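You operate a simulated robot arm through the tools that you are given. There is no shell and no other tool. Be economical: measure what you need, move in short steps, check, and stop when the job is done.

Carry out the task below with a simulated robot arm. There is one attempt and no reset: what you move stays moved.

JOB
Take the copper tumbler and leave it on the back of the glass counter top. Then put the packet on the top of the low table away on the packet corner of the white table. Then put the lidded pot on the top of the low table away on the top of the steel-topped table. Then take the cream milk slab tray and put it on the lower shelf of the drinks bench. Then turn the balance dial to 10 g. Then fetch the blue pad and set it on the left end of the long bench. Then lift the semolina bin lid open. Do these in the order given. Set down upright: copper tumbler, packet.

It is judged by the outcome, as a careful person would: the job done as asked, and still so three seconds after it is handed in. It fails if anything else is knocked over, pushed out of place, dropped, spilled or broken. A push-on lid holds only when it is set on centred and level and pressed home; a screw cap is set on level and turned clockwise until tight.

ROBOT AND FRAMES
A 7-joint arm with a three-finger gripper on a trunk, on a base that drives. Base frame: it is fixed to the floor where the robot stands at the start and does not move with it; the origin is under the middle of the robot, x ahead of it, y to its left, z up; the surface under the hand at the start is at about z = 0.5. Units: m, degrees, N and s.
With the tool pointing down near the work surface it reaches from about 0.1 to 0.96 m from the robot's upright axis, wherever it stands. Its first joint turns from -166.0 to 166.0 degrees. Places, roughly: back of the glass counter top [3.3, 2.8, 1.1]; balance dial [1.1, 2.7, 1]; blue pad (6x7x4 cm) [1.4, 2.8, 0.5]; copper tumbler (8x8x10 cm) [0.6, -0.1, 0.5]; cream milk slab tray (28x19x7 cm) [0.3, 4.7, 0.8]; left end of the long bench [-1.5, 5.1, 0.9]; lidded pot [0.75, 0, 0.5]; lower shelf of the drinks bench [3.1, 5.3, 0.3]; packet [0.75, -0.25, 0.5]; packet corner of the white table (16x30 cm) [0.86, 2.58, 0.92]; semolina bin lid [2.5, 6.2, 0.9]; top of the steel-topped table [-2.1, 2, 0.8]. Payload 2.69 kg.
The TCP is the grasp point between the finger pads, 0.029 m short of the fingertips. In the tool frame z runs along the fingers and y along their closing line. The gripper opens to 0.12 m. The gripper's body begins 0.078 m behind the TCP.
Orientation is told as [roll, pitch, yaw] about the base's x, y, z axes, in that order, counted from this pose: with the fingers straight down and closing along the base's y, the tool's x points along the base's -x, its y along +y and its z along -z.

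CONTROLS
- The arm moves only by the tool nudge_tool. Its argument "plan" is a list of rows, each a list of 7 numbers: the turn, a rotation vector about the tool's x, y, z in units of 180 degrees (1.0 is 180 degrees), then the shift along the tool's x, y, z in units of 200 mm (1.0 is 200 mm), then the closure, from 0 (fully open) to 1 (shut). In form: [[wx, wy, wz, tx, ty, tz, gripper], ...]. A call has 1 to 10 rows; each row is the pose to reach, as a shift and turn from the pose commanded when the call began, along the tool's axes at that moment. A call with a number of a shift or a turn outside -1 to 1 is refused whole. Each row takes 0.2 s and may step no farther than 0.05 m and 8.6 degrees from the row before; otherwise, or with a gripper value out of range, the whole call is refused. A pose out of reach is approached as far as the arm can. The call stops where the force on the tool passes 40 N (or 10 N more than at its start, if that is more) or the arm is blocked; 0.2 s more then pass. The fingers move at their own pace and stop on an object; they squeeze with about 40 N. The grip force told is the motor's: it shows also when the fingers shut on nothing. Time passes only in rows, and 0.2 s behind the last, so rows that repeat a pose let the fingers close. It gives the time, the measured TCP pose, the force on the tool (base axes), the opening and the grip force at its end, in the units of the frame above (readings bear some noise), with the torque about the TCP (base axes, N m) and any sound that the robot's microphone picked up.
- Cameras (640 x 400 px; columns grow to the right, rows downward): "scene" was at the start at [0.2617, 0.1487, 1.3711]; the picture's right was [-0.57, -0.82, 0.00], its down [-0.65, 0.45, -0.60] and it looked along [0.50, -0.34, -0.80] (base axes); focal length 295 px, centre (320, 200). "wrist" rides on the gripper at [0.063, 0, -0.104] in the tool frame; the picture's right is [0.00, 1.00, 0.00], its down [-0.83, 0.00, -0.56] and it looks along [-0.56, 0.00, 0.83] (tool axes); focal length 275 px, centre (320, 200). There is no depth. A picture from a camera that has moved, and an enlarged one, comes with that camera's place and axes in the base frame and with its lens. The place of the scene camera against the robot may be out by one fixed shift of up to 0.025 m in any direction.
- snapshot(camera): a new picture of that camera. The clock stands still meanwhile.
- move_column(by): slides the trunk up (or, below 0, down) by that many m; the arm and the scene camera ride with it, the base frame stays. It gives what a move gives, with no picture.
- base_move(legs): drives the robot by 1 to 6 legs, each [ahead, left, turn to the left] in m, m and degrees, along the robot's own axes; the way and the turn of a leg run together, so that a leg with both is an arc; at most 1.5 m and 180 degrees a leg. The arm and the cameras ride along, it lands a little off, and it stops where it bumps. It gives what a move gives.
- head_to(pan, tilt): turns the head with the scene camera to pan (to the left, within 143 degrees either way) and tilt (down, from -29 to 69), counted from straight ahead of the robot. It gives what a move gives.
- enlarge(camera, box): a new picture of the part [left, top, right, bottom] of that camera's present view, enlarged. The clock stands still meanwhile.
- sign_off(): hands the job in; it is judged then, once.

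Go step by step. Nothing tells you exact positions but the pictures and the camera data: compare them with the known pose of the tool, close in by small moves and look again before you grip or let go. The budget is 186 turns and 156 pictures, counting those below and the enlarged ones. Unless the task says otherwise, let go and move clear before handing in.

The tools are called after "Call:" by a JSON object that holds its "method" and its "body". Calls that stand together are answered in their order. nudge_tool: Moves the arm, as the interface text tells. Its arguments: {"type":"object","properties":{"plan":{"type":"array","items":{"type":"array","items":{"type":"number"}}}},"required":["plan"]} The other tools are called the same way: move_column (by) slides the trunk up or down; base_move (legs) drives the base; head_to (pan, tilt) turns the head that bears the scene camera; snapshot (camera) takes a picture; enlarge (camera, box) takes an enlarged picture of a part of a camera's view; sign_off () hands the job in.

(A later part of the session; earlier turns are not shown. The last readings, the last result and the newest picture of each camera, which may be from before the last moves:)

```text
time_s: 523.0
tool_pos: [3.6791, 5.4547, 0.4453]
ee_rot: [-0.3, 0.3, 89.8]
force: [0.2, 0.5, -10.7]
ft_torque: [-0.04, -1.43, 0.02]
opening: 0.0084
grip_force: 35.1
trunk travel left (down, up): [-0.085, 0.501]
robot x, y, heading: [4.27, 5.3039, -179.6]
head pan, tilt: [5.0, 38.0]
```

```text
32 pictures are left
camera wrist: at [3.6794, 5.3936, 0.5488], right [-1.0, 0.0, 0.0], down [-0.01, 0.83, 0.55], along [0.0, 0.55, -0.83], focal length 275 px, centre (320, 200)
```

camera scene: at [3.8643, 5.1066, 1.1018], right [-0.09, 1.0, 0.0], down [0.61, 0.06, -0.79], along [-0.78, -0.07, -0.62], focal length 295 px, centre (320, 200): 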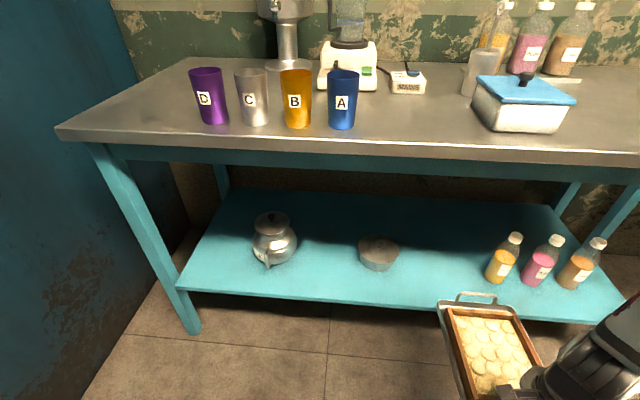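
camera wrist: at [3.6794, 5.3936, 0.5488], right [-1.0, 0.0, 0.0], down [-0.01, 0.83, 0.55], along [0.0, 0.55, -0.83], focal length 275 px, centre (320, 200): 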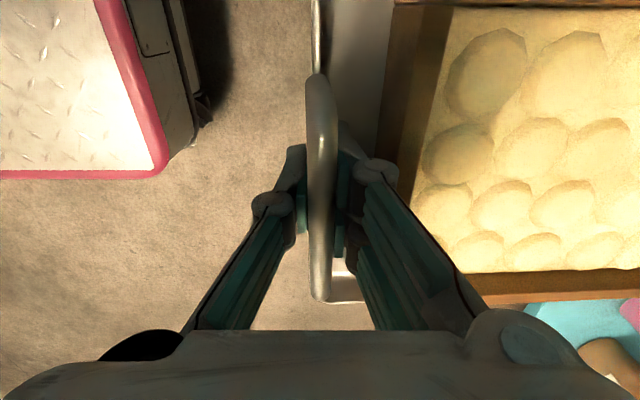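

Seen in one view, the tray is about 2 cm too far toward the bottles. I correct that and drive it in over the shelf.

Call:
{"method": "base_move", "body": {"legs": [[0.02, 0.021, 0], [0.29, 0, 0]]}}

Call:
{"method": "head_to", "body": {"pan": -15, "tilt": 45}}

Call:
{"method": "snapshot", "body": {"camera": "scene"}}

```text
time_s: 525.2
tool_pos: [3.4757, 5.4295, 0.451]
ee_rot: [-2.3, 0.6, 86.8]
force: [0.3, -0.2, -10.6]
ft_torque: [-0.14, -1.39, -0.01]
opening: 0.0081
grip_force: 35.2
trunk travel left (down, up): [-0.085, 0.501]
robot x, y, heading: [4.0267, 5.281, -179.5]
head pan, tilt: [5.0, 38.0]
stopped in leg 2: the robot was blocked; the commanded pose is now the measured one
```

```text
time_s: 526.0
tool_pos: [3.4766, 5.4305, 0.4513]
ee_rot: [-2.5, 0.7, 86.8]
force: [0.7, -0.1, -10.8]
ft_torque: [-0.16, -1.41, 0.02]
opening: 0.0082
grip_force: 35.2
trunk travel left (down, up): [-0.085, 0.501]
robot x, y, heading: [4.0273, 5.2782, -179.8]
head pan, tilt: [-15.0, 45.0]
```

```text
31 pictures are left
camera scene: at [3.6384, 5.104, 1.0939], right [0.25, 0.97, 0.0], down [0.68, -0.18, -0.71], along [-0.69, 0.18, -0.7], focal length 295 px, centre (320, 200)
```

scene: 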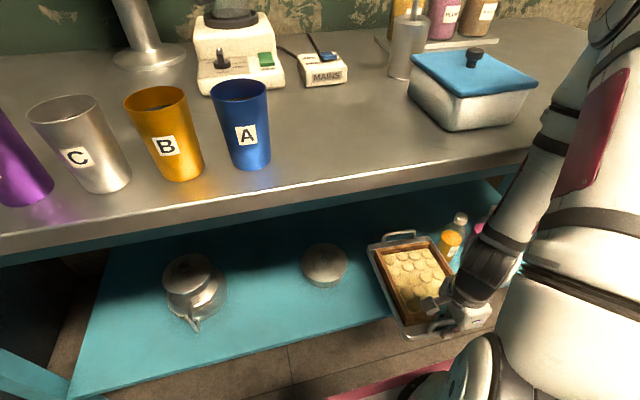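

The arm, folded this close, touched the bench edge; nothing was disturbed. I back the base off and instead stretch the arm, which lies flatter.

Call:
{"method": "base_move", "body": {"legs": [[-0.35, 0, 0]]}}

Call:
{"method": "nudge_tool", "body": {"plan": [[-0.004, 0, -0.006, 0, 0.2, 0, 1], [-0.008, 0, -0.012, 0, 0.4, 0, 1], [-0.013, 0, -0.018, 0, 0.6, 0, 1], [-0.013, 0, -0.018, 0, 0.8, 0, 1], [-0.013, 0, -0.018, 0, 1, 0, 1]]}}

Call:
{"method": "nudge_tool", "body": {"plan": [[0, 0, 0, 0, 0.2, 0, 1], [0, 0, 0, 0, 0.4, 0, 1], [0, 0, 0, 0, 0.5, 0, 1]]}}

Call:
{"method": "snapshot", "body": {"camera": "scene"}}

```text
time_s: 528.3
tool_pos: [3.8205, 5.4329, 0.4452]
ee_rot: [-3.1, 1.0, 86.7]
force: [0.9, -0.1, -11.0]
ft_torque: [-0.1, -1.42, -0.01]
opening: 0.0083
grip_force: 34.8
trunk travel left (down, up): [-0.085, 0.501]
robot x, y, heading: [4.3746, 5.2823, -179.8]
head pan, tilt: [-15.0, 45.0]
```

```text
time_s: 529.5
tool_pos: [3.6216, 5.4436, 0.4348]
ee_rot: [-0.8, 1.1, 89.7]
force: [-0.3, -0.2, -11.4]
ft_torque: [-0.05, -1.44, -0.05]
opening: 0.0085
grip_force: 35.3
trunk travel left (down, up): [-0.085, 0.501]
robot x, y, heading: [4.3755, 5.2781, -179.6]
head pan, tilt: [-15.0, 45.0]
```

```text
time_s: 530.3
tool_pos: [3.5223, 5.4451, 0.4344]
ee_rot: [-0.7, 1.1, 90.0]
force: [-0.3, -0.4, -10.1]
ft_torque: [-0.08, -1.48, -0.02]
opening: 0.0081
grip_force: 35.0
trunk travel left (down, up): [-0.085, 0.501]
robot x, y, heading: [4.3744, 5.279, -179.9]
head pan, tilt: [-15.0, 45.0]
```

```text
30 pictures are left
camera scene: at [3.978, 5.1102, 1.0915], right [0.26, 0.97, 0.0], down [0.68, -0.18, -0.71], along [-0.68, 0.18, -0.71], focal length 295 px, centre (320, 200)
```

scene: 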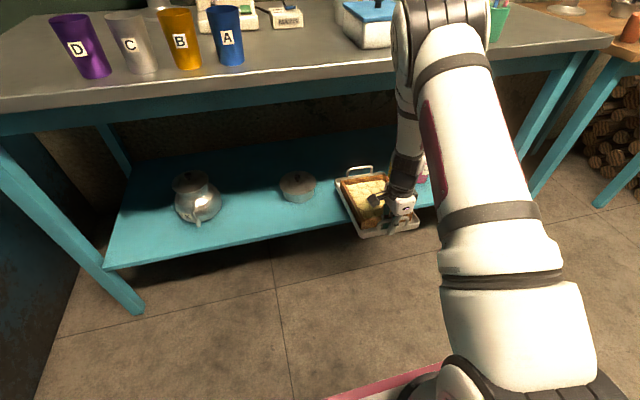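

The elbow rides high, so I stretch the arm nearly full before going in, to flatten it, and look.

Call:
{"method": "nudge_tool", "body": {"plan": [[0, 0, 0, 0, 0.2, 0, 1], [0, 0, 0, 0, 0.4, 0, 1]]}}

Call:
{"method": "head_to", "body": {"pan": -30, "tilt": 20}}

Call:
{"method": "snapshot", "body": {"camera": "scene"}}

```text
time_s: 530.9
tool_pos: [3.4422, 5.4438, 0.4322]
ee_rot: [-0.7, 1.1, 89.9]
force: [-0.8, 0.1, -12.5]
ft_torque: [-0.08, -1.45, -0.03]
opening: 0.0083
grip_force: 35.0
trunk travel left (down, up): [-0.085, 0.501]
robot x, y, heading: [4.3749, 5.2769, -179.9]
head pan, tilt: [-15.0, 45.0]
```

```text
time_s: 531.8
tool_pos: [3.4416, 5.4441, 0.4319]
ee_rot: [-0.7, 1.1, 90.0]
force: [-0.2, -0.4, -10.7]
ft_torque: [-0.07, -1.43, 0.0]
opening: 0.0085
grip_force: 34.9
trunk travel left (down, up): [-0.085, 0.501]
robot x, y, heading: [4.3747, 5.2851, -180.0]
head pan, tilt: [-30.0, 20.0]
```

```text
29 pictures are left
camera scene: at [3.9757, 5.1356, 1.1301], right [0.5, 0.87, 0.0], down [0.3, -0.17, -0.94], along [-0.82, 0.47, -0.34], focal length 295 px, centre (320, 200)
```

scene: 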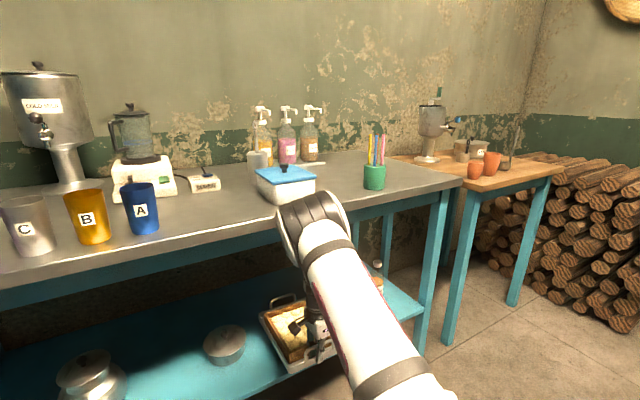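

The vertical wrist section is long, so the hand must stay just outside the bench edge: I set the tray's inner two-thirds on the shelf here, then push it in with tilted fingers.

Call:
{"method": "move_column", "body": {"by": -0.07}}

Call:
{"method": "nudge_tool", "body": {"plan": [[0, 0, 0, 0, 0, 0.03, 1], [0, 0, 0, 0, 0, 0.06, 1], [0, 0, 0, 0, 0, 0.09, 1], [0, 0, 0, 0, 0, 0.12, 1]]}}

Call:
{"method": "head_to", "body": {"pan": -10, "tilt": 45}}

Call:
{"method": "snapshot", "body": {"camera": "scene"}}

```text
time_s: 532.9
tool_pos: [3.4404, 5.4445, 0.3623]
ee_rot: [-0.6, 1.2, 90.1]
force: [-1.7, 1.3, -6.9]
ft_torque: [0.35, -0.28, 0.0]
opening: 0.008
grip_force: 34.6
trunk travel left (down, up): [-0.015, 0.571]
robot x, y, heading: [4.3749, 5.2783, -179.6]
head pan, tilt: [-30.0, 20.0]
```

```text
time_s: 533.9
tool_pos: [3.4383, 5.4443, 0.3412]
ee_rot: [-0.4, 1.0, 90.0]
force: [-4.2, -0.5, 10.6]
ft_torque: [0.25, 0.24, 0.03]
opening: 0.0061
grip_force: 31.8
trunk travel left (down, up): [-0.015, 0.571]
robot x, y, heading: [4.3782, 5.2819, -179.9]
head pan, tilt: [-30.0, 20.0]
```

```text
time_s: 534.7
tool_pos: [3.4409, 5.4455, 0.3409]
ee_rot: [-0.6, 1.0, 90.0]
force: [-8.9, 1.4, 15.9]
ft_torque: [0.52, 0.79, 0.01]
opening: 0.006
grip_force: 31.5
trunk travel left (down, up): [-0.015, 0.571]
robot x, y, heading: [4.3739, 5.2801, -179.8]
head pan, tilt: [-10.0, 45.0]
```

```text
28 pictures are left
camera scene: at [3.9793, 5.1031, 1.0225], right [0.17, 0.99, 0.0], down [0.7, -0.12, -0.71], along [-0.7, 0.12, -0.71], focal length 295 px, centre (320, 200)
```

scene: 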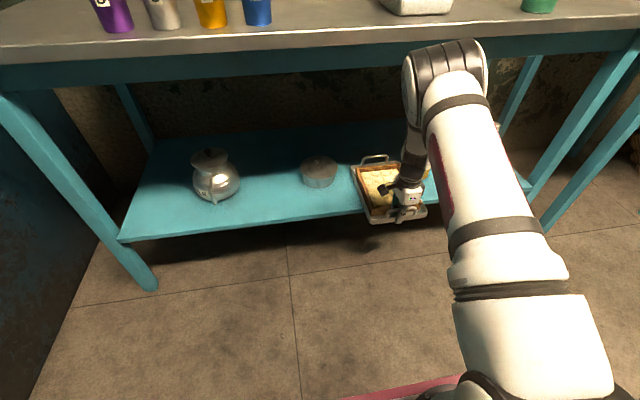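

The tray rests on the shelf with only a slight overhang. I ease the load, open the fingers and rise.

Call:
{"method": "nudge_tool", "body": {"plan": [[0, 0, 0, 0, 0, -0.01, 0.9], [0, 0, 0, 0, 0, -0.01, 0.8], [0, 0, 0, 0, 0, -0.01, 0.8], [0, 0, 0, 0, 0, -0.1, 0.8], [0, 0, 0, 0, 0, -0.25, 0.8], [0, 0, 0, 0, -0.1, -0.4, 0.8]]}}

Call:
{"method": "nudge_tool", "body": {"plan": [[0, 0, 0, 0, -0.2, 0, 0.9], [0, 0, 0, 0, -0.4, 0, 1], [0, 0, 0, 0, -0.6, 0, 1]]}}

Call:
{"method": "snapshot", "body": {"camera": "scene"}}

```text
time_s: 536.1
tool_pos: [3.4622, 5.4437, 0.4188]
ee_rot: [-0.7, 1.2, 89.9]
force: [0.0, 0.3, 0.0]
ft_torque: [0.03, -0.02, 0.01]
opening: 0.0239
grip_force: 0.0
trunk travel left (down, up): [-0.015, 0.571]
robot x, y, heading: [4.3776, 5.2798, -179.7]
head pan, tilt: [-10.0, 45.0]
```

```text
time_s: 536.9
tool_pos: [3.5822, 5.4444, 0.4214]
ee_rot: [-0.6, 1.1, 89.9]
force: [-0.2, 0.1, -0.3]
ft_torque: [0.0, 0.0, -0.01]
opening: 0.0001
grip_force: 29.0
trunk travel left (down, up): [-0.015, 0.571]
robot x, y, heading: [4.3739, 5.2784, -179.8]
head pan, tilt: [-10.0, 45.0]
```

```text
27 pictures are left
camera scene: at [3.979, 5.103, 1.0222], right [0.17, 0.99, 0.0], down [0.7, -0.12, -0.71], along [-0.7, 0.12, -0.71], focal length 295 px, centre (320, 200)
```

scene: 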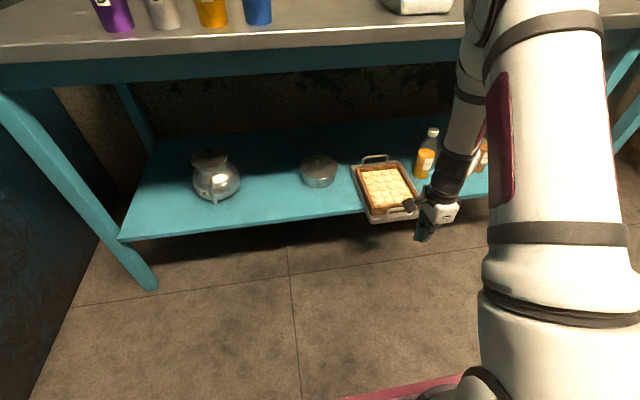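

The tray overhangs the front by about 6 cm. I tilt the closed fingers inward and push its end wall gently until it is fully on the shelf.

Call:
{"method": "nudge_tool", "body": {"plan": [[-0.035, 0, 0, 0, 0, 0.1, 1], [-0.07, 0, 0, 0, 0, 0.2, 1], [-0.105, 0, 0, 0, 0, 0.3, 1], [-0.14, 0, 0, 0, 0, 0.36, 1], [-0.14, 0, 0, 0, 0.2, 0.36, 1], [-0.14, 0, 0, 0, 0.4, 0.36, 1], [-0.14, 0, 0, 0, 0.55, 0.36, 1], [-0.14, 0, 0, 0, 0.65, 0.36, 1], [-0.14, 0, 0, 0, 0.75, 0.36, 1], [-0.14, 0, 0, 0, 0.85, 0.36, 1]]}}

Call:
{"method": "snapshot", "body": {"camera": "scene"}}

```text
time_s: 539.1
tool_pos: [3.4124, 5.4444, 0.3466]
ee_rot: [24.6, 1.1, 90.0]
force: [1.2, 0.9, 0.4]
ft_torque: [-0.06, -0.01, 0.06]
opening: 0.0003
grip_force: 28.7
trunk travel left (down, up): [-0.015, 0.571]
robot x, y, heading: [4.3759, 5.2776, -179.8]
head pan, tilt: [-10.0, 45.0]
```

```text
26 pictures are left
camera scene: at [3.979, 5.1032, 1.0223], right [0.17, 0.99, 0.0], down [0.7, -0.12, -0.71], along [-0.7, 0.12, -0.71], focal length 295 px, centre (320, 200)
```

scene: 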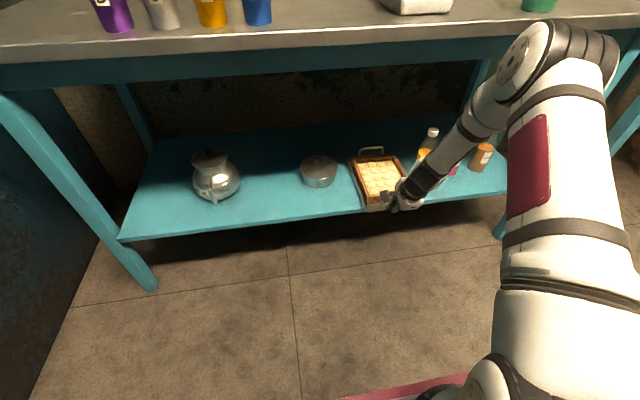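

Call:
{"method": "nudge_tool", "body": {"plan": [[0, 0, 0, 0, 0.05, 0.023, 1], [0, 0, 0, 0, 0.1, 0.046, 1], [0, 0, 0, 0, 0.13, 0.06, 1], [0, 0, 0, 0, -0.05, -0.05, 1], [0, 0, 0, 0, -0.25, -0.15, 1], [0, 0, 0, 0, -0.45, -0.25, 1]]}}

Call:
{"method": "enlarge", "body": {"camera": "scene", "box": [290, 110, 510, 250]}}

```text
time_s: 540.5
tool_pos: [3.5158, 5.4423, 0.3559]
ee_rot: [24.6, 1.2, 89.9]
force: [0.6, 0.3, 0.6]
ft_torque: [0.02, -0.02, 0.0]
opening: 0.0001
grip_force: 28.5
trunk travel left (down, up): [-0.015, 0.571]
robot x, y, heading: [4.3753, 5.2766, -180.0]
head pan, tilt: [-10.0, 45.0]
```

```text
2.86 times, centred on (400, 180) of scene
camera zoom: at [3.979, 5.1029, 1.0222], right [0.17, 0.99, 0.0], down [0.7, -0.12, -0.71], along [-0.7, 0.12, -0.71], focal length 842 px, centre (91, 257)
```

zoom: 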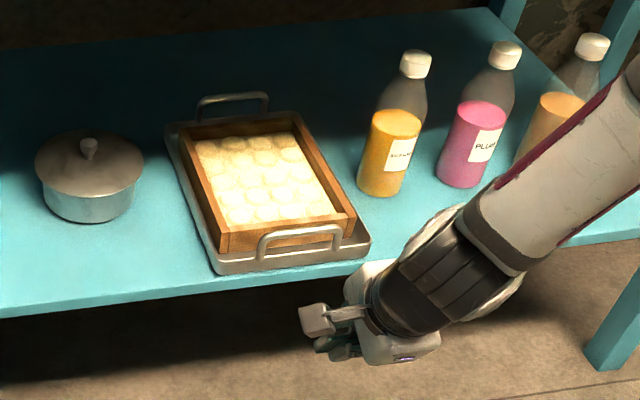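

The tray sits fully on the shelf. Now I straighten the hand, raise the column and drive back to the balance.

Call:
{"method": "base_move", "body": {"legs": [[-0.25, 0, 0]]}}

Call:
{"method": "nudge_tool", "body": {"plan": [[0.035, 0, 0, 0, -0.1, -0.1, 0.8], [0.07, 0, 0, 0, -0.2, -0.2, 0.6], [0.105, 0, 0, 0, -0.3, -0.3, 0.4], [0.137, -0.006, 0, 0, -0.4, -0.4, 0.2], [0.137, -0.006, 0, 0, -0.55, -0.5, 0], [0.137, -0.006, 0, 0, -0.7, -0.6, 0]]}}

Call:
{"method": "nudge_tool", "body": {"plan": [[0, 0, -0.045, 0, -0.2, 0, 0], [0, 0, -0.09, 0, -0.4, 0, 0], [0, 0, -0.135, 0, -0.5, 0, 0], [0, 0, -0.18, 0, -0.5, 0, 0], [0, 0, -0.225, 0, -0.5, 0, 0], [0, 0, -0.27, 0, -0.5, 0, 0], [0, 0, -0.315, 0, -0.5, 0, 0], [0, 0, -0.36, 0, -0.5, 0, 0], [0, 0, -0.405, 0, -0.5, 0, 0], [0, 0, -0.45, 0, -0.5, 0, 0]]}}

Call:
{"method": "move_column", "body": {"by": 0.4}}

Call:
{"method": "move_column", "body": {"by": 0.17}}

```text
time_s: 542.4
tool_pos: [3.763, 5.4432, 0.354]
ee_rot: [24.5, 1.1, 90.0]
force: [-0.4, -0.3, 0.2]
ft_torque: [0.01, 0.06, 0.01]
opening: 0.0001
grip_force: 28.9
trunk travel left (down, up): [-0.015, 0.571]
robot x, y, heading: [4.6234, 5.283, -179.5]
head pan, tilt: [-10.0, 45.0]
```

```text
time_s: 543.8
tool_pos: [3.9414, 5.444, 0.4035]
ee_rot: [-0.2, 0.1, 89.9]
force: [0.1, -0.6, -0.4]
ft_torque: [0.03, 0.04, 0.0]
opening: 0.1201
grip_force: 0.0
trunk travel left (down, up): [-0.015, 0.571]
robot x, y, heading: [4.6261, 5.2837, -179.6]
head pan, tilt: [-10.0, 45.0]
```

```text
time_s: 546.0
tool_pos: [4.0371, 5.4459, 0.404]
ee_rot: [0.1, 0.4, 171.0]
force: [0.0, -0.2, 0.2]
ft_torque: [-0.03, -0.01, 0.02]
opening: 0.12
grip_force: 0.1
out of reach, approached as far as the arm can: row 3, 4, 5, 6, 7, 8, 9, 10
trunk travel left (down, up): [-0.015, 0.571]
robot x, y, heading: [4.6275, 5.2786, -179.8]
head pan, tilt: [-10.0, 45.0]
```

```text
time_s: 549.8
tool_pos: [4.0365, 5.4465, 0.8042]
ee_rot: [0.1, 0.1, 170.7]
force: [-0.2, -0.1, -0.1]
ft_torque: [-0.02, 0.01, -0.01]
opening: 0.1198
grip_force: 0.1
trunk travel left (down, up): [-0.415, 0.171]
robot x, y, heading: [4.62, 5.2785, -179.7]
head pan, tilt: [-10.0, 45.0]
```

```text
time_s: 551.7
tool_pos: [4.0364, 5.4471, 0.9738]
ee_rot: [0.0, 0.1, 170.8]
force: [-0.1, 0.5, -0.5]
ft_torque: [-0.02, -0.01, -0.01]
opening: 0.1201
grip_force: 0.1
trunk travel left (down, up): [-0.585, 0.001]
robot x, y, heading: [4.6247, 5.276, -179.8]
head pan, tilt: [-10.0, 45.0]
```

Call:
{"method": "base_move", "body": {"legs": [[0, 0, -90], [-1.0, 0, 0], [-0.83, 0, 0], [0, 0, -180], [0, 0, -90]]}}

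Call:
{"method": "nudge_tool", "body": {"plan": [[0, 0, -0.02, 0, 0, -0.2, 0], [0, 0, -0.04, 0, 0, -0.4, 0], [0, 0, -0.05, 0, 0, -0.6, 0], [0, 0, -0.05, 0, 0, -0.8, 0], [0, 0, -0.05, 0, 0, -1, 0]]}}

```text
time_s: 576.0
tool_pos: [4.046, 3.6534, 0.9747]
ee_rot: [0.0, 0.0, 168.0]
force: [0.6, -0.2, 0.5]
ft_torque: [0.0, -0.02, -0.04]
opening: 0.1203
grip_force: 0.0
trunk travel left (down, up): [-0.585, 0.001]
robot x, y, heading: [4.624, 3.459, 177.4]
head pan, tilt: [-10.0, 45.0]
```

```text
time_s: 577.2
tool_pos: [4.0448, 3.653, 1.1738]
ee_rot: [0.2, 0.3, 177.0]
force: [1.1, -0.1, 0.3]
ft_torque: [-0.01, -0.05, -0.01]
opening: 0.1202
grip_force: 0.0
trunk travel left (down, up): [-0.585, 0.001]
robot x, y, heading: [4.6249, 3.4573, 177.2]
head pan, tilt: [-10.0, 45.0]
```

Call:
{"method": "base_move", "body": {"legs": [[0, 0, 2.7], [1.2, 0, 0], [1.2, 0, 0], [0.94, 0, 0]]}}

Call:
{"method": "base_move", "body": {"legs": [[0, 0, 90]]}}

Call:
{"method": "snapshot", "body": {"camera": "wrist"}}

```text
time_s: 593.9
tool_pos: [0.6785, 3.6235, 1.1737]
ee_rot: [0.1, 0.1, 179.4]
force: [0.2, -0.3, -0.6]
ft_torque: [-0.01, 0.01, 0.0]
opening: 0.1202
grip_force: 0.1
trunk travel left (down, up): [-0.585, 0.001]
robot x, y, heading: [1.2651, 3.4549, 179.8]
head pan, tilt: [-10.0, 45.0]
```

```text
time_s: 598.1
tool_pos: [1.0904, 2.8685, 1.1737]
ee_rot: [0.1, 0.1, -90.9]
force: [0.0, -0.9, -0.1]
ft_torque: [0.03, 0.03, 0.01]
opening: 0.12
grip_force: 0.0
trunk travel left (down, up): [-0.585, 0.001]
robot x, y, heading: [1.2637, 3.4555, -90.5]
head pan, tilt: [-10.0, 45.0]
```

```text
24 pictures are left
camera wrist: at [1.0914, 2.9317, 1.2778], right [1.0, -0.01, 0.0], down [-0.01, -0.83, 0.55], along [-0.01, -0.55, -0.83], focal length 275 px, centre (320, 200)
```

wrist: 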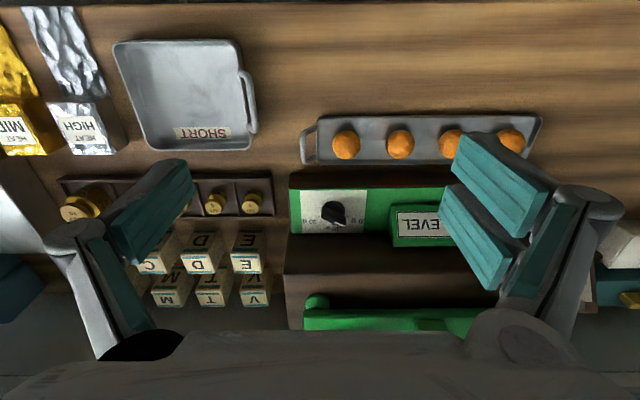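

Call:
{"method": "enlarge", "body": {"camera": "wrist", "box": [290, 180, 380, 240]}}

```text
6.67 times, centred on (335, 210) of wrist
camera zoom: at [1.0914, 2.9317, 1.2778], right [1.0, -0.01, 0.0], down [-0.01, -0.83, 0.55], along [-0.01, -0.55, -0.83], focal length 1835 px, centre (220, 133)
```

zoom: 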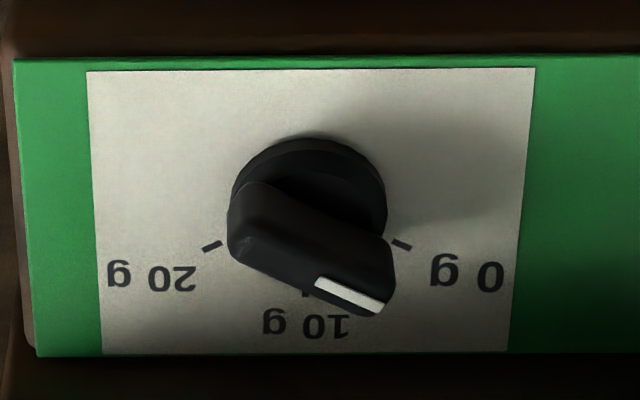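

The pointer stands at 0 g; 10 g is straight away from me, 65° clockwise from above. A riser stands close behind, so I will take the bar knob with the fingers turned to yaw -55° and then turn to -90°. First I hover over it.

Call:
{"method": "nudge_tool", "body": {"plan": [[0, 0, -0.04, -0.15, 0.02, 0.07, 0.3], [0, 0, -0.08, -0.3, 0.04, 0.14, 0.5], [0, 0, -0.12, -0.45, 0.06, 0.21, 0.7], [0, 0, -0.16, -0.6, 0.08, 0.28, 0.7], [0, 0, -0.2, -0.675, 0.08, 0.4, 0.7]]}}

Call:
{"method": "snapshot", "body": {"camera": "wrist"}}

```text
time_s: 599.4
tool_pos: [1.1031, 2.7329, 1.094]
ee_rot: [0.1, 0.1, -54.8]
force: [-0.3, 0.2, -0.3]
ft_torque: [-0.01, 0.03, -0.03]
opening: 0.0361
grip_force: 0.1
trunk travel left (down, up): [-0.585, 0.001]
robot x, y, heading: [1.2633, 3.4547, -90.5]
head pan, tilt: [-10.0, 45.0]
```

```text
22 pictures are left
camera wrist: at [1.0676, 2.7848, 1.1969], right [0.82, 0.58, 0.0], down [0.48, -0.68, 0.55], along [0.32, -0.45, -0.83], focal length 275 px, centre (320, 200)
```

wrist: 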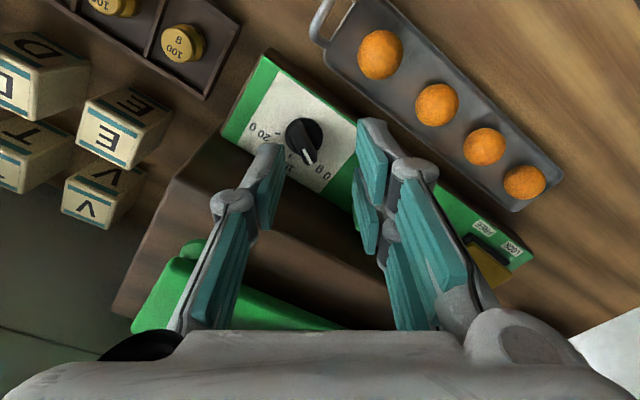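

Triangulated: knob top at (1.106, 2.708, 0.984). I correct and lower the open fingers around it.

Call:
{"method": "nudge_tool", "body": {"plan": [[0, 0, 0, -0.11, -0.06, 0.05, 0.7], [0, 0, 0, -0.11, -0.06, 0.2, 0.7], [0, 0, 0, -0.11, -0.06, 0.35, 0.7], [0, 0, 0, -0.11, -0.06, 0.41, 0.7]]}}

Call:
{"method": "snapshot", "body": {"camera": "wrist"}}

```text
time_s: 600.4
tool_pos: [1.1063, 2.7077, 1.0098]
ee_rot: [0.1, 0.1, -55.0]
force: [0.4, -0.2, 0.3]
ft_torque: [0.0, 0.0, 0.01]
opening: 0.0359
grip_force: 0.0
trunk travel left (down, up): [-0.585, 0.001]
robot x, y, heading: [1.2657, 3.4538, -90.5]
head pan, tilt: [-10.0, 45.0]
```

```text
21 pictures are left
camera wrist: at [1.0709, 2.7592, 1.1141], right [0.82, 0.58, 0.0], down [0.48, -0.68, 0.55], along [0.32, -0.45, -0.83], focal length 275 px, centre (320, 200)
```

wrist: 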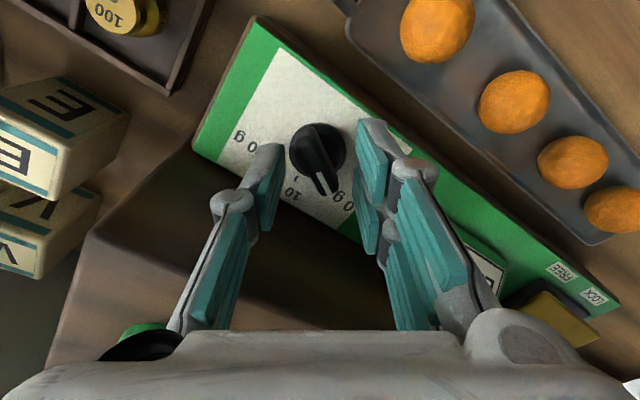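

The bar lies nicely between the pads. I go down a few mm more, close, and check the grip.

Call:
{"method": "nudge_tool", "body": {"plan": [[0, 0, 0, 0, 0, 0.015, 0.7], [0, 0, 0, 0, 0, 0.03, 0.75], [0, 0, 0, 0, 0, 0.03, 0.9], [0, 0, 0, 0, 0, 0.03, 1], [0, 0, 0, 0, 0, 0.03, 1]]}}

```text
time_s: 601.5
tool_pos: [1.1049, 2.707, 1.0047]
ee_rot: [0.0, 0.1, -55.0]
force: [-10.8, -4.2, -1.8]
ft_torque: [-0.05, 0.34, -0.06]
opening: 0.0121
grip_force: 38.5
trunk travel left (down, up): [-0.585, 0.001]
robot x, y, heading: [1.2639, 3.4549, -90.7]
head pan, tilt: [-10.0, 45.0]
```

Gripped on the bar (12 mm). I relieve the side force slightly and turn 35° clockwise to 10 g.

Call:
{"method": "nudge_tool", "body": {"plan": [[0, 0, 0, 0, -0.01, 0, 1], [0, 0, 0.04, 0, -0.01, 0, 1], [0, 0, 0.08, 0, -0.01, 0, 1], [0, 0, 0.12, 0, -0.01, 0, 1], [0, 0, 0.16, 0, -0.01, 0, 1], [0, 0, 0.195, 0, -0.01, 0, 1], [0, 0, 0.195, 0, -0.01, 0, 1]]}}

Call:
{"method": "nudge_tool", "body": {"plan": [[0, 0, 0, 0, 0, 0, 0.8], [0, 0, 0, 0, 0, 0, 0.7], [0, 0, 0, 0, 0, -0.15, 0.7], [0, 0, 0, 0, 0, -0.3, 0.7], [0, 0, 0, 0.1, 0, -0.45, 0.7]]}}

Call:
{"method": "enlarge", "body": {"camera": "wrist", "box": [250, 70, 410, 210]}}

```text
time_s: 603.1
tool_pos: [1.1068, 2.7078, 1.0043]
ee_rot: [0.3, 0.3, -90.2]
force: [2.8, 12.6, -0.4]
ft_torque: [0.01, -0.11, 0.03]
opening: 0.012
grip_force: 38.9
trunk travel left (down, up): [-0.585, 0.001]
robot x, y, heading: [1.2626, 3.454, -90.4]
head pan, tilt: [-10.0, 45.0]
```

```text
time_s: 604.4
tool_pos: [1.1056, 2.7273, 1.0971]
ee_rot: [0.0, 0.2, -90.2]
force: [-0.4, -0.5, -0.4]
ft_torque: [0.02, -0.01, -0.03]
opening: 0.0361
grip_force: 0.1
trunk travel left (down, up): [-0.585, 0.001]
robot x, y, heading: [1.263, 3.4539, -90.4]
head pan, tilt: [-10.0, 45.0]
```

```text
2.86 times, centred on (330, 140) of wrist
camera zoom: at [1.1063, 2.7908, 1.2], right [1.0, 0.0, 0.0], down [0.0, -0.83, 0.55], along [0.0, -0.55, -0.83], focal length 786 px, centre (291, 371)
```

zoom: 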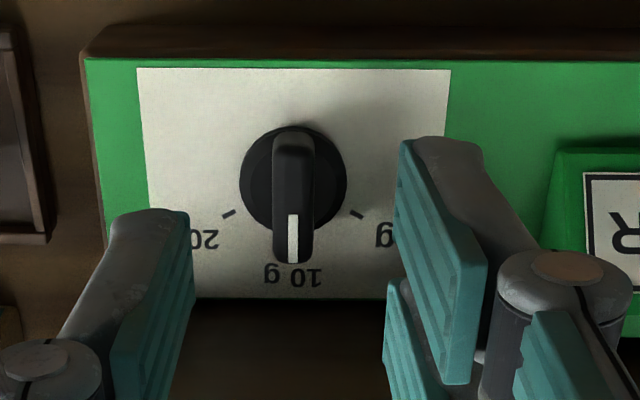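

The dial reads 10 g. Next is the blue pad on this table's lower shelf, near (1.38, 2.8, 0.5); I back off, lower the column, and tilt the hand forward to look in.

Call:
{"method": "base_move", "body": {"legs": [[-0.32, 0.27, 0]]}}

Call:
{"method": "move_column", "body": {"by": -0.4}}

Call:
{"method": "nudge_tool", "body": {"plan": [[0, -0.045, 0, 0.1, 0, 0, 0.4], [0, -0.09, 0, 0.2, 0, 0, 0.2], [0, -0.135, 0, 0.2, 0, 0, 0], [0, -0.18, 0, 0.2, 0, 0, 0], [0, -0.225, 0, 0.2, 0, 0.1, 0], [0, -0.27, 0, 0.2, 0, 0.2, 0], [0, -0.29, 0, 0.2, 0, 0.3, 0]]}}

Call:
{"method": "snapshot", "body": {"camera": "wrist"}}

```text
time_s: 606.9
tool_pos: [1.3816, 3.0458, 1.0961]
ee_rot: [0.1, 0.2, -90.0]
force: [0.3, -0.3, -0.5]
ft_torque: [-0.02, 0.02, 0.01]
opening: 0.0361
grip_force: 0.0
trunk travel left (down, up): [-0.585, 0.001]
robot x, y, heading: [1.5368, 3.7708, -90.3]
head pan, tilt: [-10.0, 45.0]
```

```text
time_s: 610.8
tool_pos: [1.3805, 3.0454, 0.6968]
ee_rot: [0.2, 0.2, -90.0]
force: [0.2, -0.1, 0.2]
ft_torque: [0.0, 0.0, 0.02]
opening: 0.036
grip_force: 0.0
trunk travel left (down, up): [-0.185, 0.401]
robot x, y, heading: [1.5398, 3.7703, -90.3]
head pan, tilt: [-10.0, 45.0]
```

```text
time_s: 612.4
tool_pos: [1.345, 3.0553, 0.6145]
ee_rot: [0.1, -52.2, -90.0]
force: [0.2, 0.1, -0.1]
ft_torque: [0.01, -0.01, -0.03]
opening: 0.1203
grip_force: 0.0
out of reach, approached as far as the arm can: row 3, 4, 5, 6, 7
trunk travel left (down, up): [-0.185, 0.401]
robot x, y, heading: [1.5364, 3.7737, -90.4]
head pan, tilt: [-10.0, 45.0]
```

```text
19 pictures are left
camera wrist: at [1.3438, 3.1768, 0.6272], right [1.0, 0.0, 0.0], down [0.0, -0.07, 1.0], along [0.0, -1.0, -0.07], focal length 275 px, centre (320, 200)
```

wrist: 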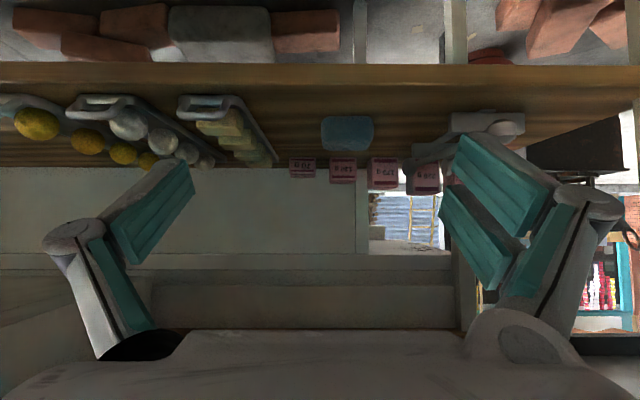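

The pad shows (the view is upside down): centre about (1.378, 2.81), on the shelf at z≈0.50. I back up a little to unfold the arm and move to a stand-off in line with it.

Call:
{"method": "base_move", "body": {"legs": [[-0.15, 0, 0]]}}

Call:
{"method": "nudge_tool", "body": {"plan": [[0, 0, 0, -0.17, 0.03, 0.11, 0.25], [0, 0, 0, -0.34, 0.06, 0.22, 0.25], [0, 0, 0, -0.51, 0.1, 0.33, 0.25], [0, 0, 0, -0.68, 0.14, 0.44, 0.25], [0, 0, 0, -0.85, 0.17, 0.56, 0.25]]}}

Call:
{"method": "snapshot", "body": {"camera": "wrist"}}

```text
time_s: 613.7
tool_pos: [1.3437, 3.2053, 0.6138]
ee_rot: [0.2, -52.1, -90.1]
force: [0.4, 0.8, 0.7]
ft_torque: [0.01, 0.02, -0.02]
opening: 0.1201
grip_force: 0.0
trunk travel left (down, up): [-0.185, 0.401]
robot x, y, heading: [1.5361, 3.9224, -90.4]
head pan, tilt: [-10.0, 45.0]
```

```text
time_s: 614.9
tool_pos: [1.3784, 3.0127, 0.6785]
ee_rot: [0.2, -52.1, -90.2]
force: [0.2, -0.4, 0.2]
ft_torque: [0.0, -0.02, 0.04]
opening: 0.09
grip_force: 0.1
trunk travel left (down, up): [-0.185, 0.401]
robot x, y, heading: [1.5374, 3.9249, -90.6]
head pan, tilt: [-10.0, 45.0]
```

```text
18 pictures are left
camera wrist: at [1.3786, 3.1343, 0.6927], right [1.0, 0.0, 0.0], down [0.0, -0.07, 1.0], along [0.0, -1.0, -0.07], focal length 275 px, centre (320, 200)
```

wrist: 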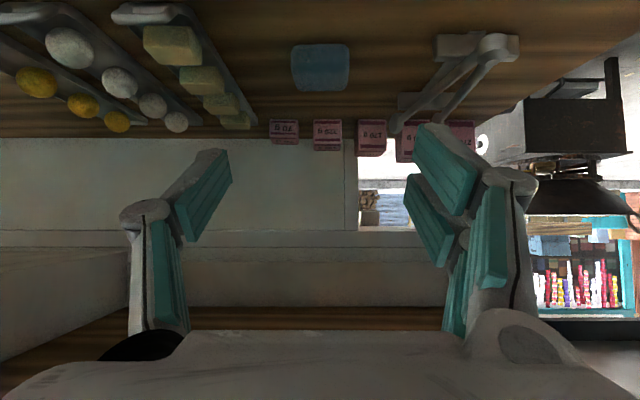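

Call:
{"method": "nudge_tool", "body": {"plan": [[0, 0, 0, -0.01, 0, 0.24, 0.25], [0, 0, 0, -0.02, 0, 0.48, 0.25], [0, 0, 0, -0.03, 0, 0.72, 0.25], [0, 0, 0, -0.03, 0, 0.95, 0.25]]}}

Call:
{"method": "snapshot", "body": {"camera": "wrist"}}

```text
time_s: 615.9
tool_pos: [1.3784, 2.8603, 0.5664]
ee_rot: [0.1, -52.0, -90.2]
force: [-0.6, 0.1, 0.1]
ft_torque: [0.04, 0.0, 0.02]
opening: 0.0899
grip_force: 0.1
trunk travel left (down, up): [-0.185, 0.401]
robot x, y, heading: [1.5382, 3.9246, -90.5]
head pan, tilt: [-10.0, 45.0]
```

```text
17 pictures are left
camera wrist: at [1.3775, 2.9813, 0.5798], right [1.0, 0.0, 0.0], down [0.0, -0.07, 1.0], along [0.0, -1.0, -0.07], focal length 275 px, centre (320, 200)
```

wrist: 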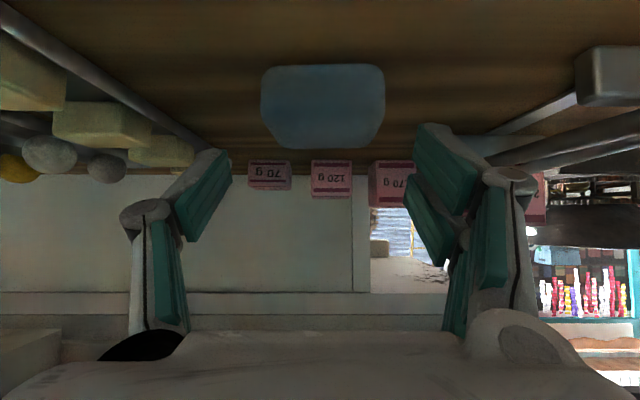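

Call:
{"method": "nudge_tool", "body": {"plan": [[0, 0, 0, -0.01, 0, 0.2, 0.25], [0, 0, 0, -0.025, 0, 0.37, 0.25], [0, 0, 0, -0.025, 0, 0.37, 0.5], [0, 0, 0, -0.025, 0, 0.37, 0.75], [0, 0, 0, -0.025, 0, 0.37, 0.75]]}}

Call:
{"method": "nudge_tool", "body": {"plan": [[0, 0, 0, -0.1, 0, -0.1, 0.75], [0, 0, 0, -0.15, 0, -0.3, 0.75], [0, 0, 0, -0.15, 0, -0.5, 0.75], [0, 0, 0, -0.15, 0, -0.7, 0.75], [0, 0, 0, -0.15, 0, -0.9, 0.75]]}}

Call:
{"method": "snapshot", "body": {"camera": "wrist"}}

```text
time_s: 616.9
tool_pos: [1.3811, 2.793, 0.5326]
ee_rot: [0.4, -53.0, -90.2]
force: [0.7, -0.6, 13.3]
ft_torque: [0.23, -0.45, -0.03]
opening: 0.0629
grip_force: 24.3
trunk travel left (down, up): [-0.185, 0.401]
robot x, y, heading: [1.5377, 3.9244, -90.2]
head pan, tilt: [-10.0, 45.0]
stopped in row 4: the force on the tool passed its limit at 46 N (the readings are from after the stop); the commanded pose is now the measured one
```

```text
time_s: 618.1
tool_pos: [1.3798, 2.9209, 0.6603]
ee_rot: [0.5, -52.6, -90.2]
force: [0.1, 0.0, 0.1]
ft_torque: [-0.08, -0.01, -0.05]
opening: 0.0626
grip_force: 40.0
trunk travel left (down, up): [-0.185, 0.401]
robot x, y, heading: [1.5392, 3.9253, -90.5]
head pan, tilt: [-10.0, 45.0]
```

```text
16 pictures are left
camera wrist: at [1.3796, 3.0429, 0.6745], right [1.0, 0.01, 0.0], down [0.0, -0.06, 1.0], along [0.01, -1.0, -0.06], focal length 275 px, centre (320, 200)
```

wrist: 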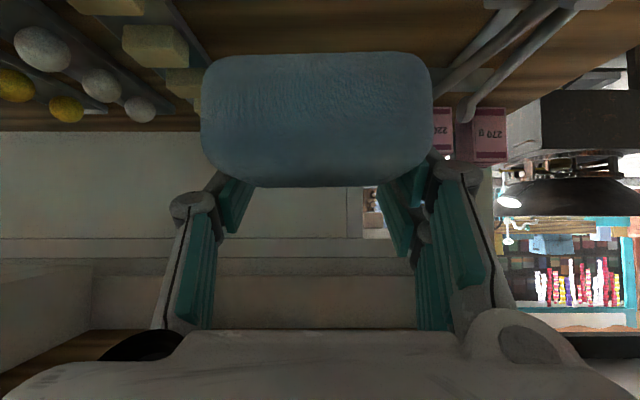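

The pad is held. I withdraw, raise the column, and carry it back into the room toward the long bench, keeping the same tilt so it can be set down flat.

Call:
{"method": "base_move", "body": {"legs": [[-0.5, 0, 0]]}}

Call:
{"method": "move_column", "body": {"by": 0.4}}

Call:
{"method": "base_move", "body": {"legs": [[-0.9, 0, 0], [0, 0, -90], [1.0, 0, 0], [0.75, 0, 0]]}}

Call:
{"method": "head_to", "body": {"pan": 10, "tilt": 30}}

Call:
{"method": "snapshot", "body": {"camera": "scene"}}

```text
time_s: 621.0
tool_pos: [1.3824, 3.4221, 0.6623]
ee_rot: [0.4, -52.5, -90.1]
force: [0.3, -0.1, -0.3]
ft_torque: [-0.01, 0.03, -0.03]
opening: 0.0622
grip_force: 39.9
trunk travel left (down, up): [-0.185, 0.401]
robot x, y, heading: [1.5437, 4.4283, -90.4]
head pan, tilt: [-10.0, 45.0]
```

```text
time_s: 624.8
tool_pos: [1.3832, 3.422, 1.0611]
ee_rot: [0.5, -52.6, -90.3]
force: [0.2, 0.2, -0.3]
ft_torque: [0.0, -0.04, 0.03]
opening: 0.0625
grip_force: 39.7
trunk travel left (down, up): [-0.585, 0.001]
robot x, y, heading: [1.5424, 4.423, -90.7]
head pan, tilt: [-10.0, 45.0]
```

```text
time_s: 641.8
tool_pos: [-1.2029, 5.5112, 1.062]
ee_rot: [0.5, -52.7, 179.1]
force: [0.0, 0.2, -0.3]
ft_torque: [0.02, 0.01, 0.01]
opening: 0.0623
grip_force: 40.4
trunk travel left (down, up): [-0.585, 0.001]
robot x, y, heading: [-0.2015, 5.3397, 178.9]
head pan, tilt: [-10.0, 45.0]
```

```text
time_s: 642.6
tool_pos: [-1.2027, 5.5121, 1.0622]
ee_rot: [0.4, -52.6, 179.2]
force: [-0.4, -0.1, -0.7]
ft_torque: [0.06, -0.01, -0.01]
opening: 0.0624
grip_force: 39.9
trunk travel left (down, up): [-0.585, 0.001]
robot x, y, heading: [-0.2025, 5.3418, 178.8]
head pan, tilt: [10.0, 30.0]
```

```text
15 pictures are left
camera scene: at [-0.3393, 5.1387, 1.6142], right [-0.15, 0.99, 0.0], down [0.49, 0.08, -0.87], along [-0.86, -0.13, -0.5], focal length 295 px, centre (320, 200)
```

scene: 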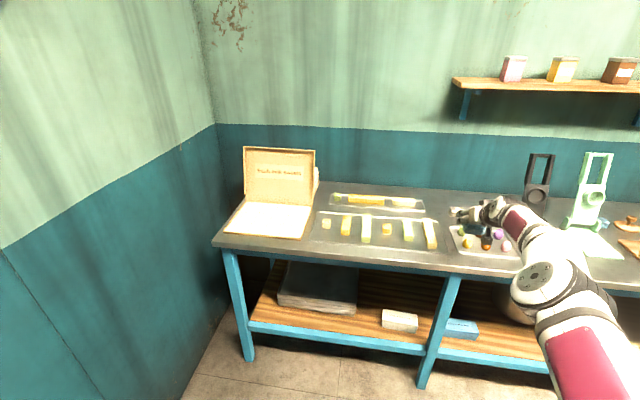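

Call:
{"method": "enlarge", "body": {"camera": "scene", "box": [210, 140, 460, 290]}}

```text
2.56 times, centred on (335, 215) of scene
camera zoom: at [-0.3393, 5.1387, 1.6142], right [-0.15, 0.99, 0.0], down [0.49, 0.08, -0.87], along [-0.86, -0.13, -0.5], focal length 755 px, centre (282, 162)
```

zoom: 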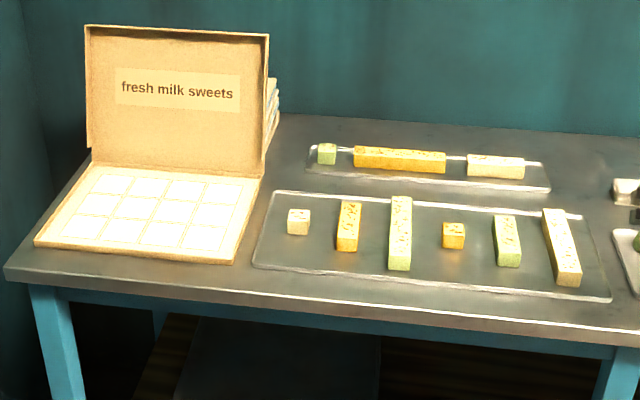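

The left end holds an open sweets box and a tray of wrapped pieces; a front strip of the top is free. I line up at y≈5.0 a little back from the edge and measure the surface with the wrist camera.

Call:
{"method": "base_move", "body": {"legs": [[-0.2, 0.19, 0]]}}

Call:
{"method": "nudge_tool", "body": {"plan": [[0, 0, 0, 0, 0.2, 0, 0.75], [0, 0, 0, 0, 0.4, 0, 0.75], [0, 0, 0, 0, 0.6, 0, 0.75], [0, 0, 0, 0, 0.8, 0, 0.75], [0, 0, 0, 0, 1, 0, 0.75]]}}

Call:
{"method": "nudge_tool", "body": {"plan": [[0, 0, 0, 0.08, 0.2, 0.06, 0.75], [0, 0, 0, 0.16, 0.4, 0.12, 0.75], [0, 0, 0, 0.24, 0.5, 0.19, 0.75]]}}

Call:
{"method": "snapshot", "body": {"camera": "wrist"}}

```text
time_s: 644.6
tool_pos: [-1.0075, 5.3195, 1.0621]
ee_rot: [0.5, -52.5, 179.0]
force: [-0.1, -0.1, -0.1]
ft_torque: [0.02, 0.0, -0.02]
opening: 0.0625
grip_force: 39.6
trunk travel left (down, up): [-0.585, 0.001]
robot x, y, heading: [-0.0048, 5.1417, 178.7]
head pan, tilt: [10.0, 30.0]
```

```text
time_s: 645.8
tool_pos: [-1.01, 5.1225, 1.0639]
ee_rot: [0.3, -52.7, 178.8]
force: [0.4, 1.3, -1.7]
ft_torque: [-0.05, 0.03, 0.1]
opening: 0.0623
grip_force: 39.9
trunk travel left (down, up): [-0.585, 0.001]
robot x, y, heading: [-0.0048, 5.1498, 178.9]
head pan, tilt: [10.0, 30.0]
```

```text
time_s: 646.6
tool_pos: [-1.0068, 5.0232, 1.0041]
ee_rot: [0.5, -52.7, 179.1]
force: [0.0, -0.1, -0.8]
ft_torque: [-0.03, 0.02, 0.04]
opening: 0.0626
grip_force: 39.6
out of reach, approached as far as the arm can: row 3
trunk travel left (down, up): [-0.585, 0.001]
robot x, y, heading: [-0.0047, 5.1463, 178.8]
head pan, tilt: [10.0, 30.0]
```

```text
13 pictures are left
camera wrist: at [-0.8852, 5.0237, 1.0168], right [-0.01, -1.0, 0.0], down [-0.06, 0.0, 1.0], along [-1.0, 0.01, -0.06], focal length 275 px, centre (320, 200)
```

wrist: 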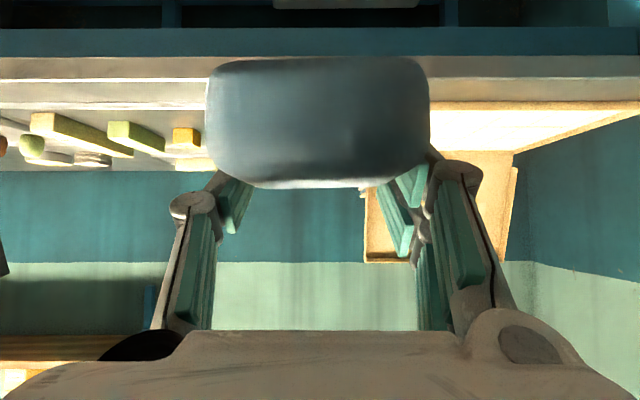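

From this level view the free strip is about 6 cm deep, edge near x≈-1.15 and top z≈0.88. I move the pad over the strip and lower gently until it touches.

Call:
{"method": "nudge_tool", "body": {"plan": [[0, 0, 0, -0.1275, 0, 0.167, 0.75], [0, 0, 0, -0.255, 0, 0.334, 0.75], [0, 0, 0, -0.38, 0, 0.5, 0.75], [0, 0, 0, -0.51, 0, 0.668, 0.75], [0, 0, 0, -0.39, 0, 0.76, 0.75], [0, 0, 0, -0.27, 0, 0.85, 0.75], [0, 0, 0, -0.23, 0, 0.88, 0.75], [0, 0, 0, -0.21, 0, 0.895, 0.75]]}}

Call:
{"method": "snapshot", "body": {"camera": "wrist"}}

Call:
{"method": "enlarge", "body": {"camera": "scene", "box": [210, 160, 450, 310]}}

```text
time_s: 648.4
tool_pos: [-1.0027, 5.0264, 0.9821]
ee_rot: [0.6, -52.8, 179.0]
force: [0.3, 0.6, 1.0]
ft_torque: [0.01, -0.15, -0.02]
opening: 0.0624
grip_force: 39.8
out of reach, approached as far as the arm can: row 1, 2, 3, 4, 5, 6, 7, 8
trunk travel left (down, up): [-0.585, 0.001]
robot x, y, heading: [-0.0081, 5.1463, 178.9]
head pan, tilt: [10.0, 30.0]
```

```text
12 pictures are left
camera wrist: at [-0.8808, 5.0271, 0.994], right [-0.01, -1.0, 0.0], down [-0.06, 0.0, 1.0], along [-1.0, 0.01, -0.06], focal length 275 px, centre (320, 200)
```

wrist: 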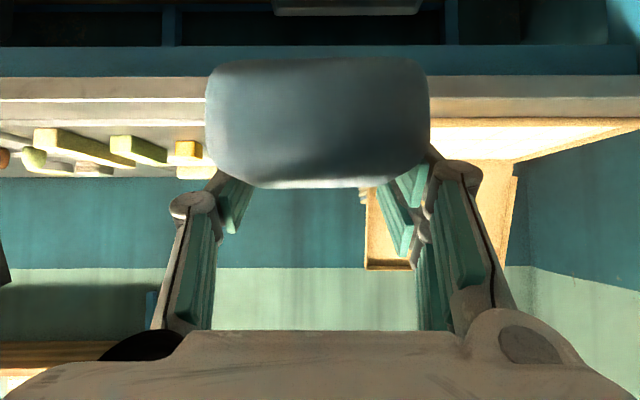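

```text
2.67 times, centred on (330, 235) of scene
camera zoom: at [-0.1434, 4.9447, 1.6143], right [-0.15, 0.99, 0.0], down [0.49, 0.08, -0.87], along [-0.86, -0.13, -0.5], focal length 786 px, centre (293, 107)
```

zoom: 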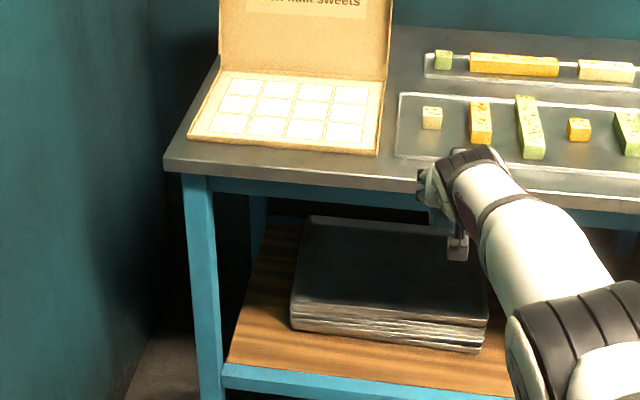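

That pose was beyond reach; two level views now put the edge at x≈-1.22, top z≈0.845, strip ≈7 cm. I drive 0.25 m forward and lower with the column.

Call:
{"method": "base_move", "body": {"legs": [[0.25, 0, 0]]}}

Call:
{"method": "move_column", "body": {"by": -0.07}}

Call:
{"method": "snapshot", "body": {"camera": "wrist"}}

```text
time_s: 650.2
tool_pos: [-1.2536, 5.0343, 0.9803]
ee_rot: [0.5, -52.6, 178.9]
force: [0.3, -0.1, -0.2]
ft_torque: [-0.03, 0.03, 0.02]
opening: 0.0623
grip_force: 39.8
trunk travel left (down, up): [-0.585, 0.001]
robot x, y, heading: [-0.2543, 5.1541, 178.4]
head pan, tilt: [10.0, 30.0]
```

```text
time_s: 651.3
tool_pos: [-1.2538, 5.0352, 0.9096]
ee_rot: [0.5, -52.7, 179.0]
force: [0.4, -0.1, -0.5]
ft_torque: [0.02, -0.02, 0.0]
opening: 0.0627
grip_force: 40.1
trunk travel left (down, up): [-0.515, 0.071]
robot x, y, heading: [-0.2599, 5.152, 178.7]
head pan, tilt: [10.0, 30.0]
```

```text
10 pictures are left
camera wrist: at [-1.1325, 5.0345, 0.9228], right [-0.01, -1.0, 0.0], down [-0.06, 0.0, 1.0], along [-1.0, 0.01, -0.06], focal length 275 px, centre (320, 200)
```

wrist: 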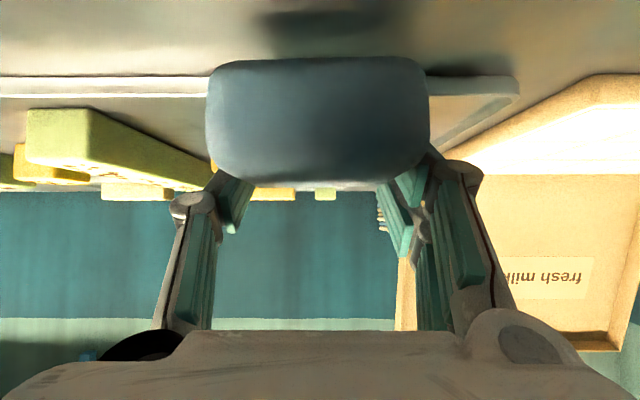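

The pad hangs 3 cm above the strip, about 8 mm short of the tray. I lower it the rest in small steps.

Call:
{"method": "move_column", "body": {"by": -0.02}}

Call:
{"method": "nudge_tool", "body": {"plan": [[0, 0, 0, 0.012, 0, 0.009, 0.75], [0, 0, 0, 0.024, 0, 0.018, 0.75], [0, 0, 0, 0.036, 0, 0.027, 0.75], [0, 0, 0, 0.048, 0, 0.036, 0.75], [0, 0, 0, 0.06, 0, 0.045, 0.75], [0, 0, 0, 0.072, 0, 0.054, 0.75]]}}

```text
time_s: 651.9
tool_pos: [-1.2631, 5.0333, 0.9015]
ee_rot: [0.8, -53.8, 178.7]
force: [-2.8, 0.6, 6.8]
ft_torque: [-0.23, 0.05, -0.09]
opening: 0.0626
grip_force: 40.0
trunk travel left (down, up): [-0.497, 0.089]
robot x, y, heading: [-0.2589, 5.1503, 178.6]
head pan, tilt: [10.0, 30.0]
stopped: the force on the tool passed its limit at 41 N (the readings are from after the stop); the commanded pose is now the measured one
```

```text
time_s: 652.7
tool_pos: [-1.2667, 5.0326, 0.9016]
ee_rot: [1.2, -54.7, 178.6]
force: [-2.6, -0.2, 6.9]
ft_torque: [-0.21, 0.04, -0.07]
opening: 0.0624
grip_force: 39.5
trunk travel left (down, up): [-0.497, 0.089]
robot x, y, heading: [-0.2596, 5.1507, 178.5]
head pan, tilt: [10.0, 30.0]
stopped in row 4: the force on the tool passed its limit at 43 N (the readings are from after the stop); the commanded pose is now the measured one
```

Contact came a little high; I look before letting go.

Call:
{"method": "snapshot", "body": {"camera": "wrist"}}

```text
9 pictures are left
camera wrist: at [-1.1446, 5.0332, 0.9091], right [-0.01, -1.0, 0.01], down [-0.03, 0.01, 1.0], along [-1.0, 0.01, -0.03], focal length 275 px, centre (320, 200)
```

wrist: 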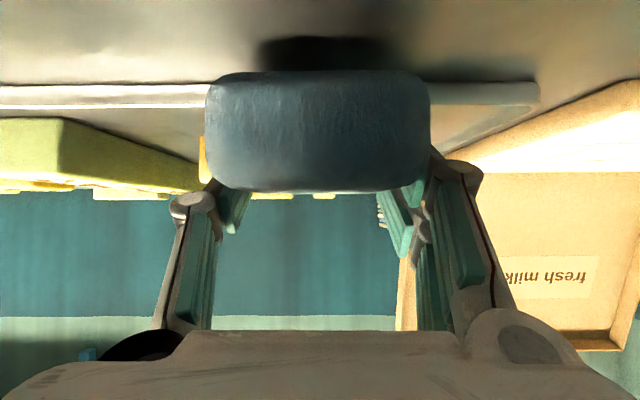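

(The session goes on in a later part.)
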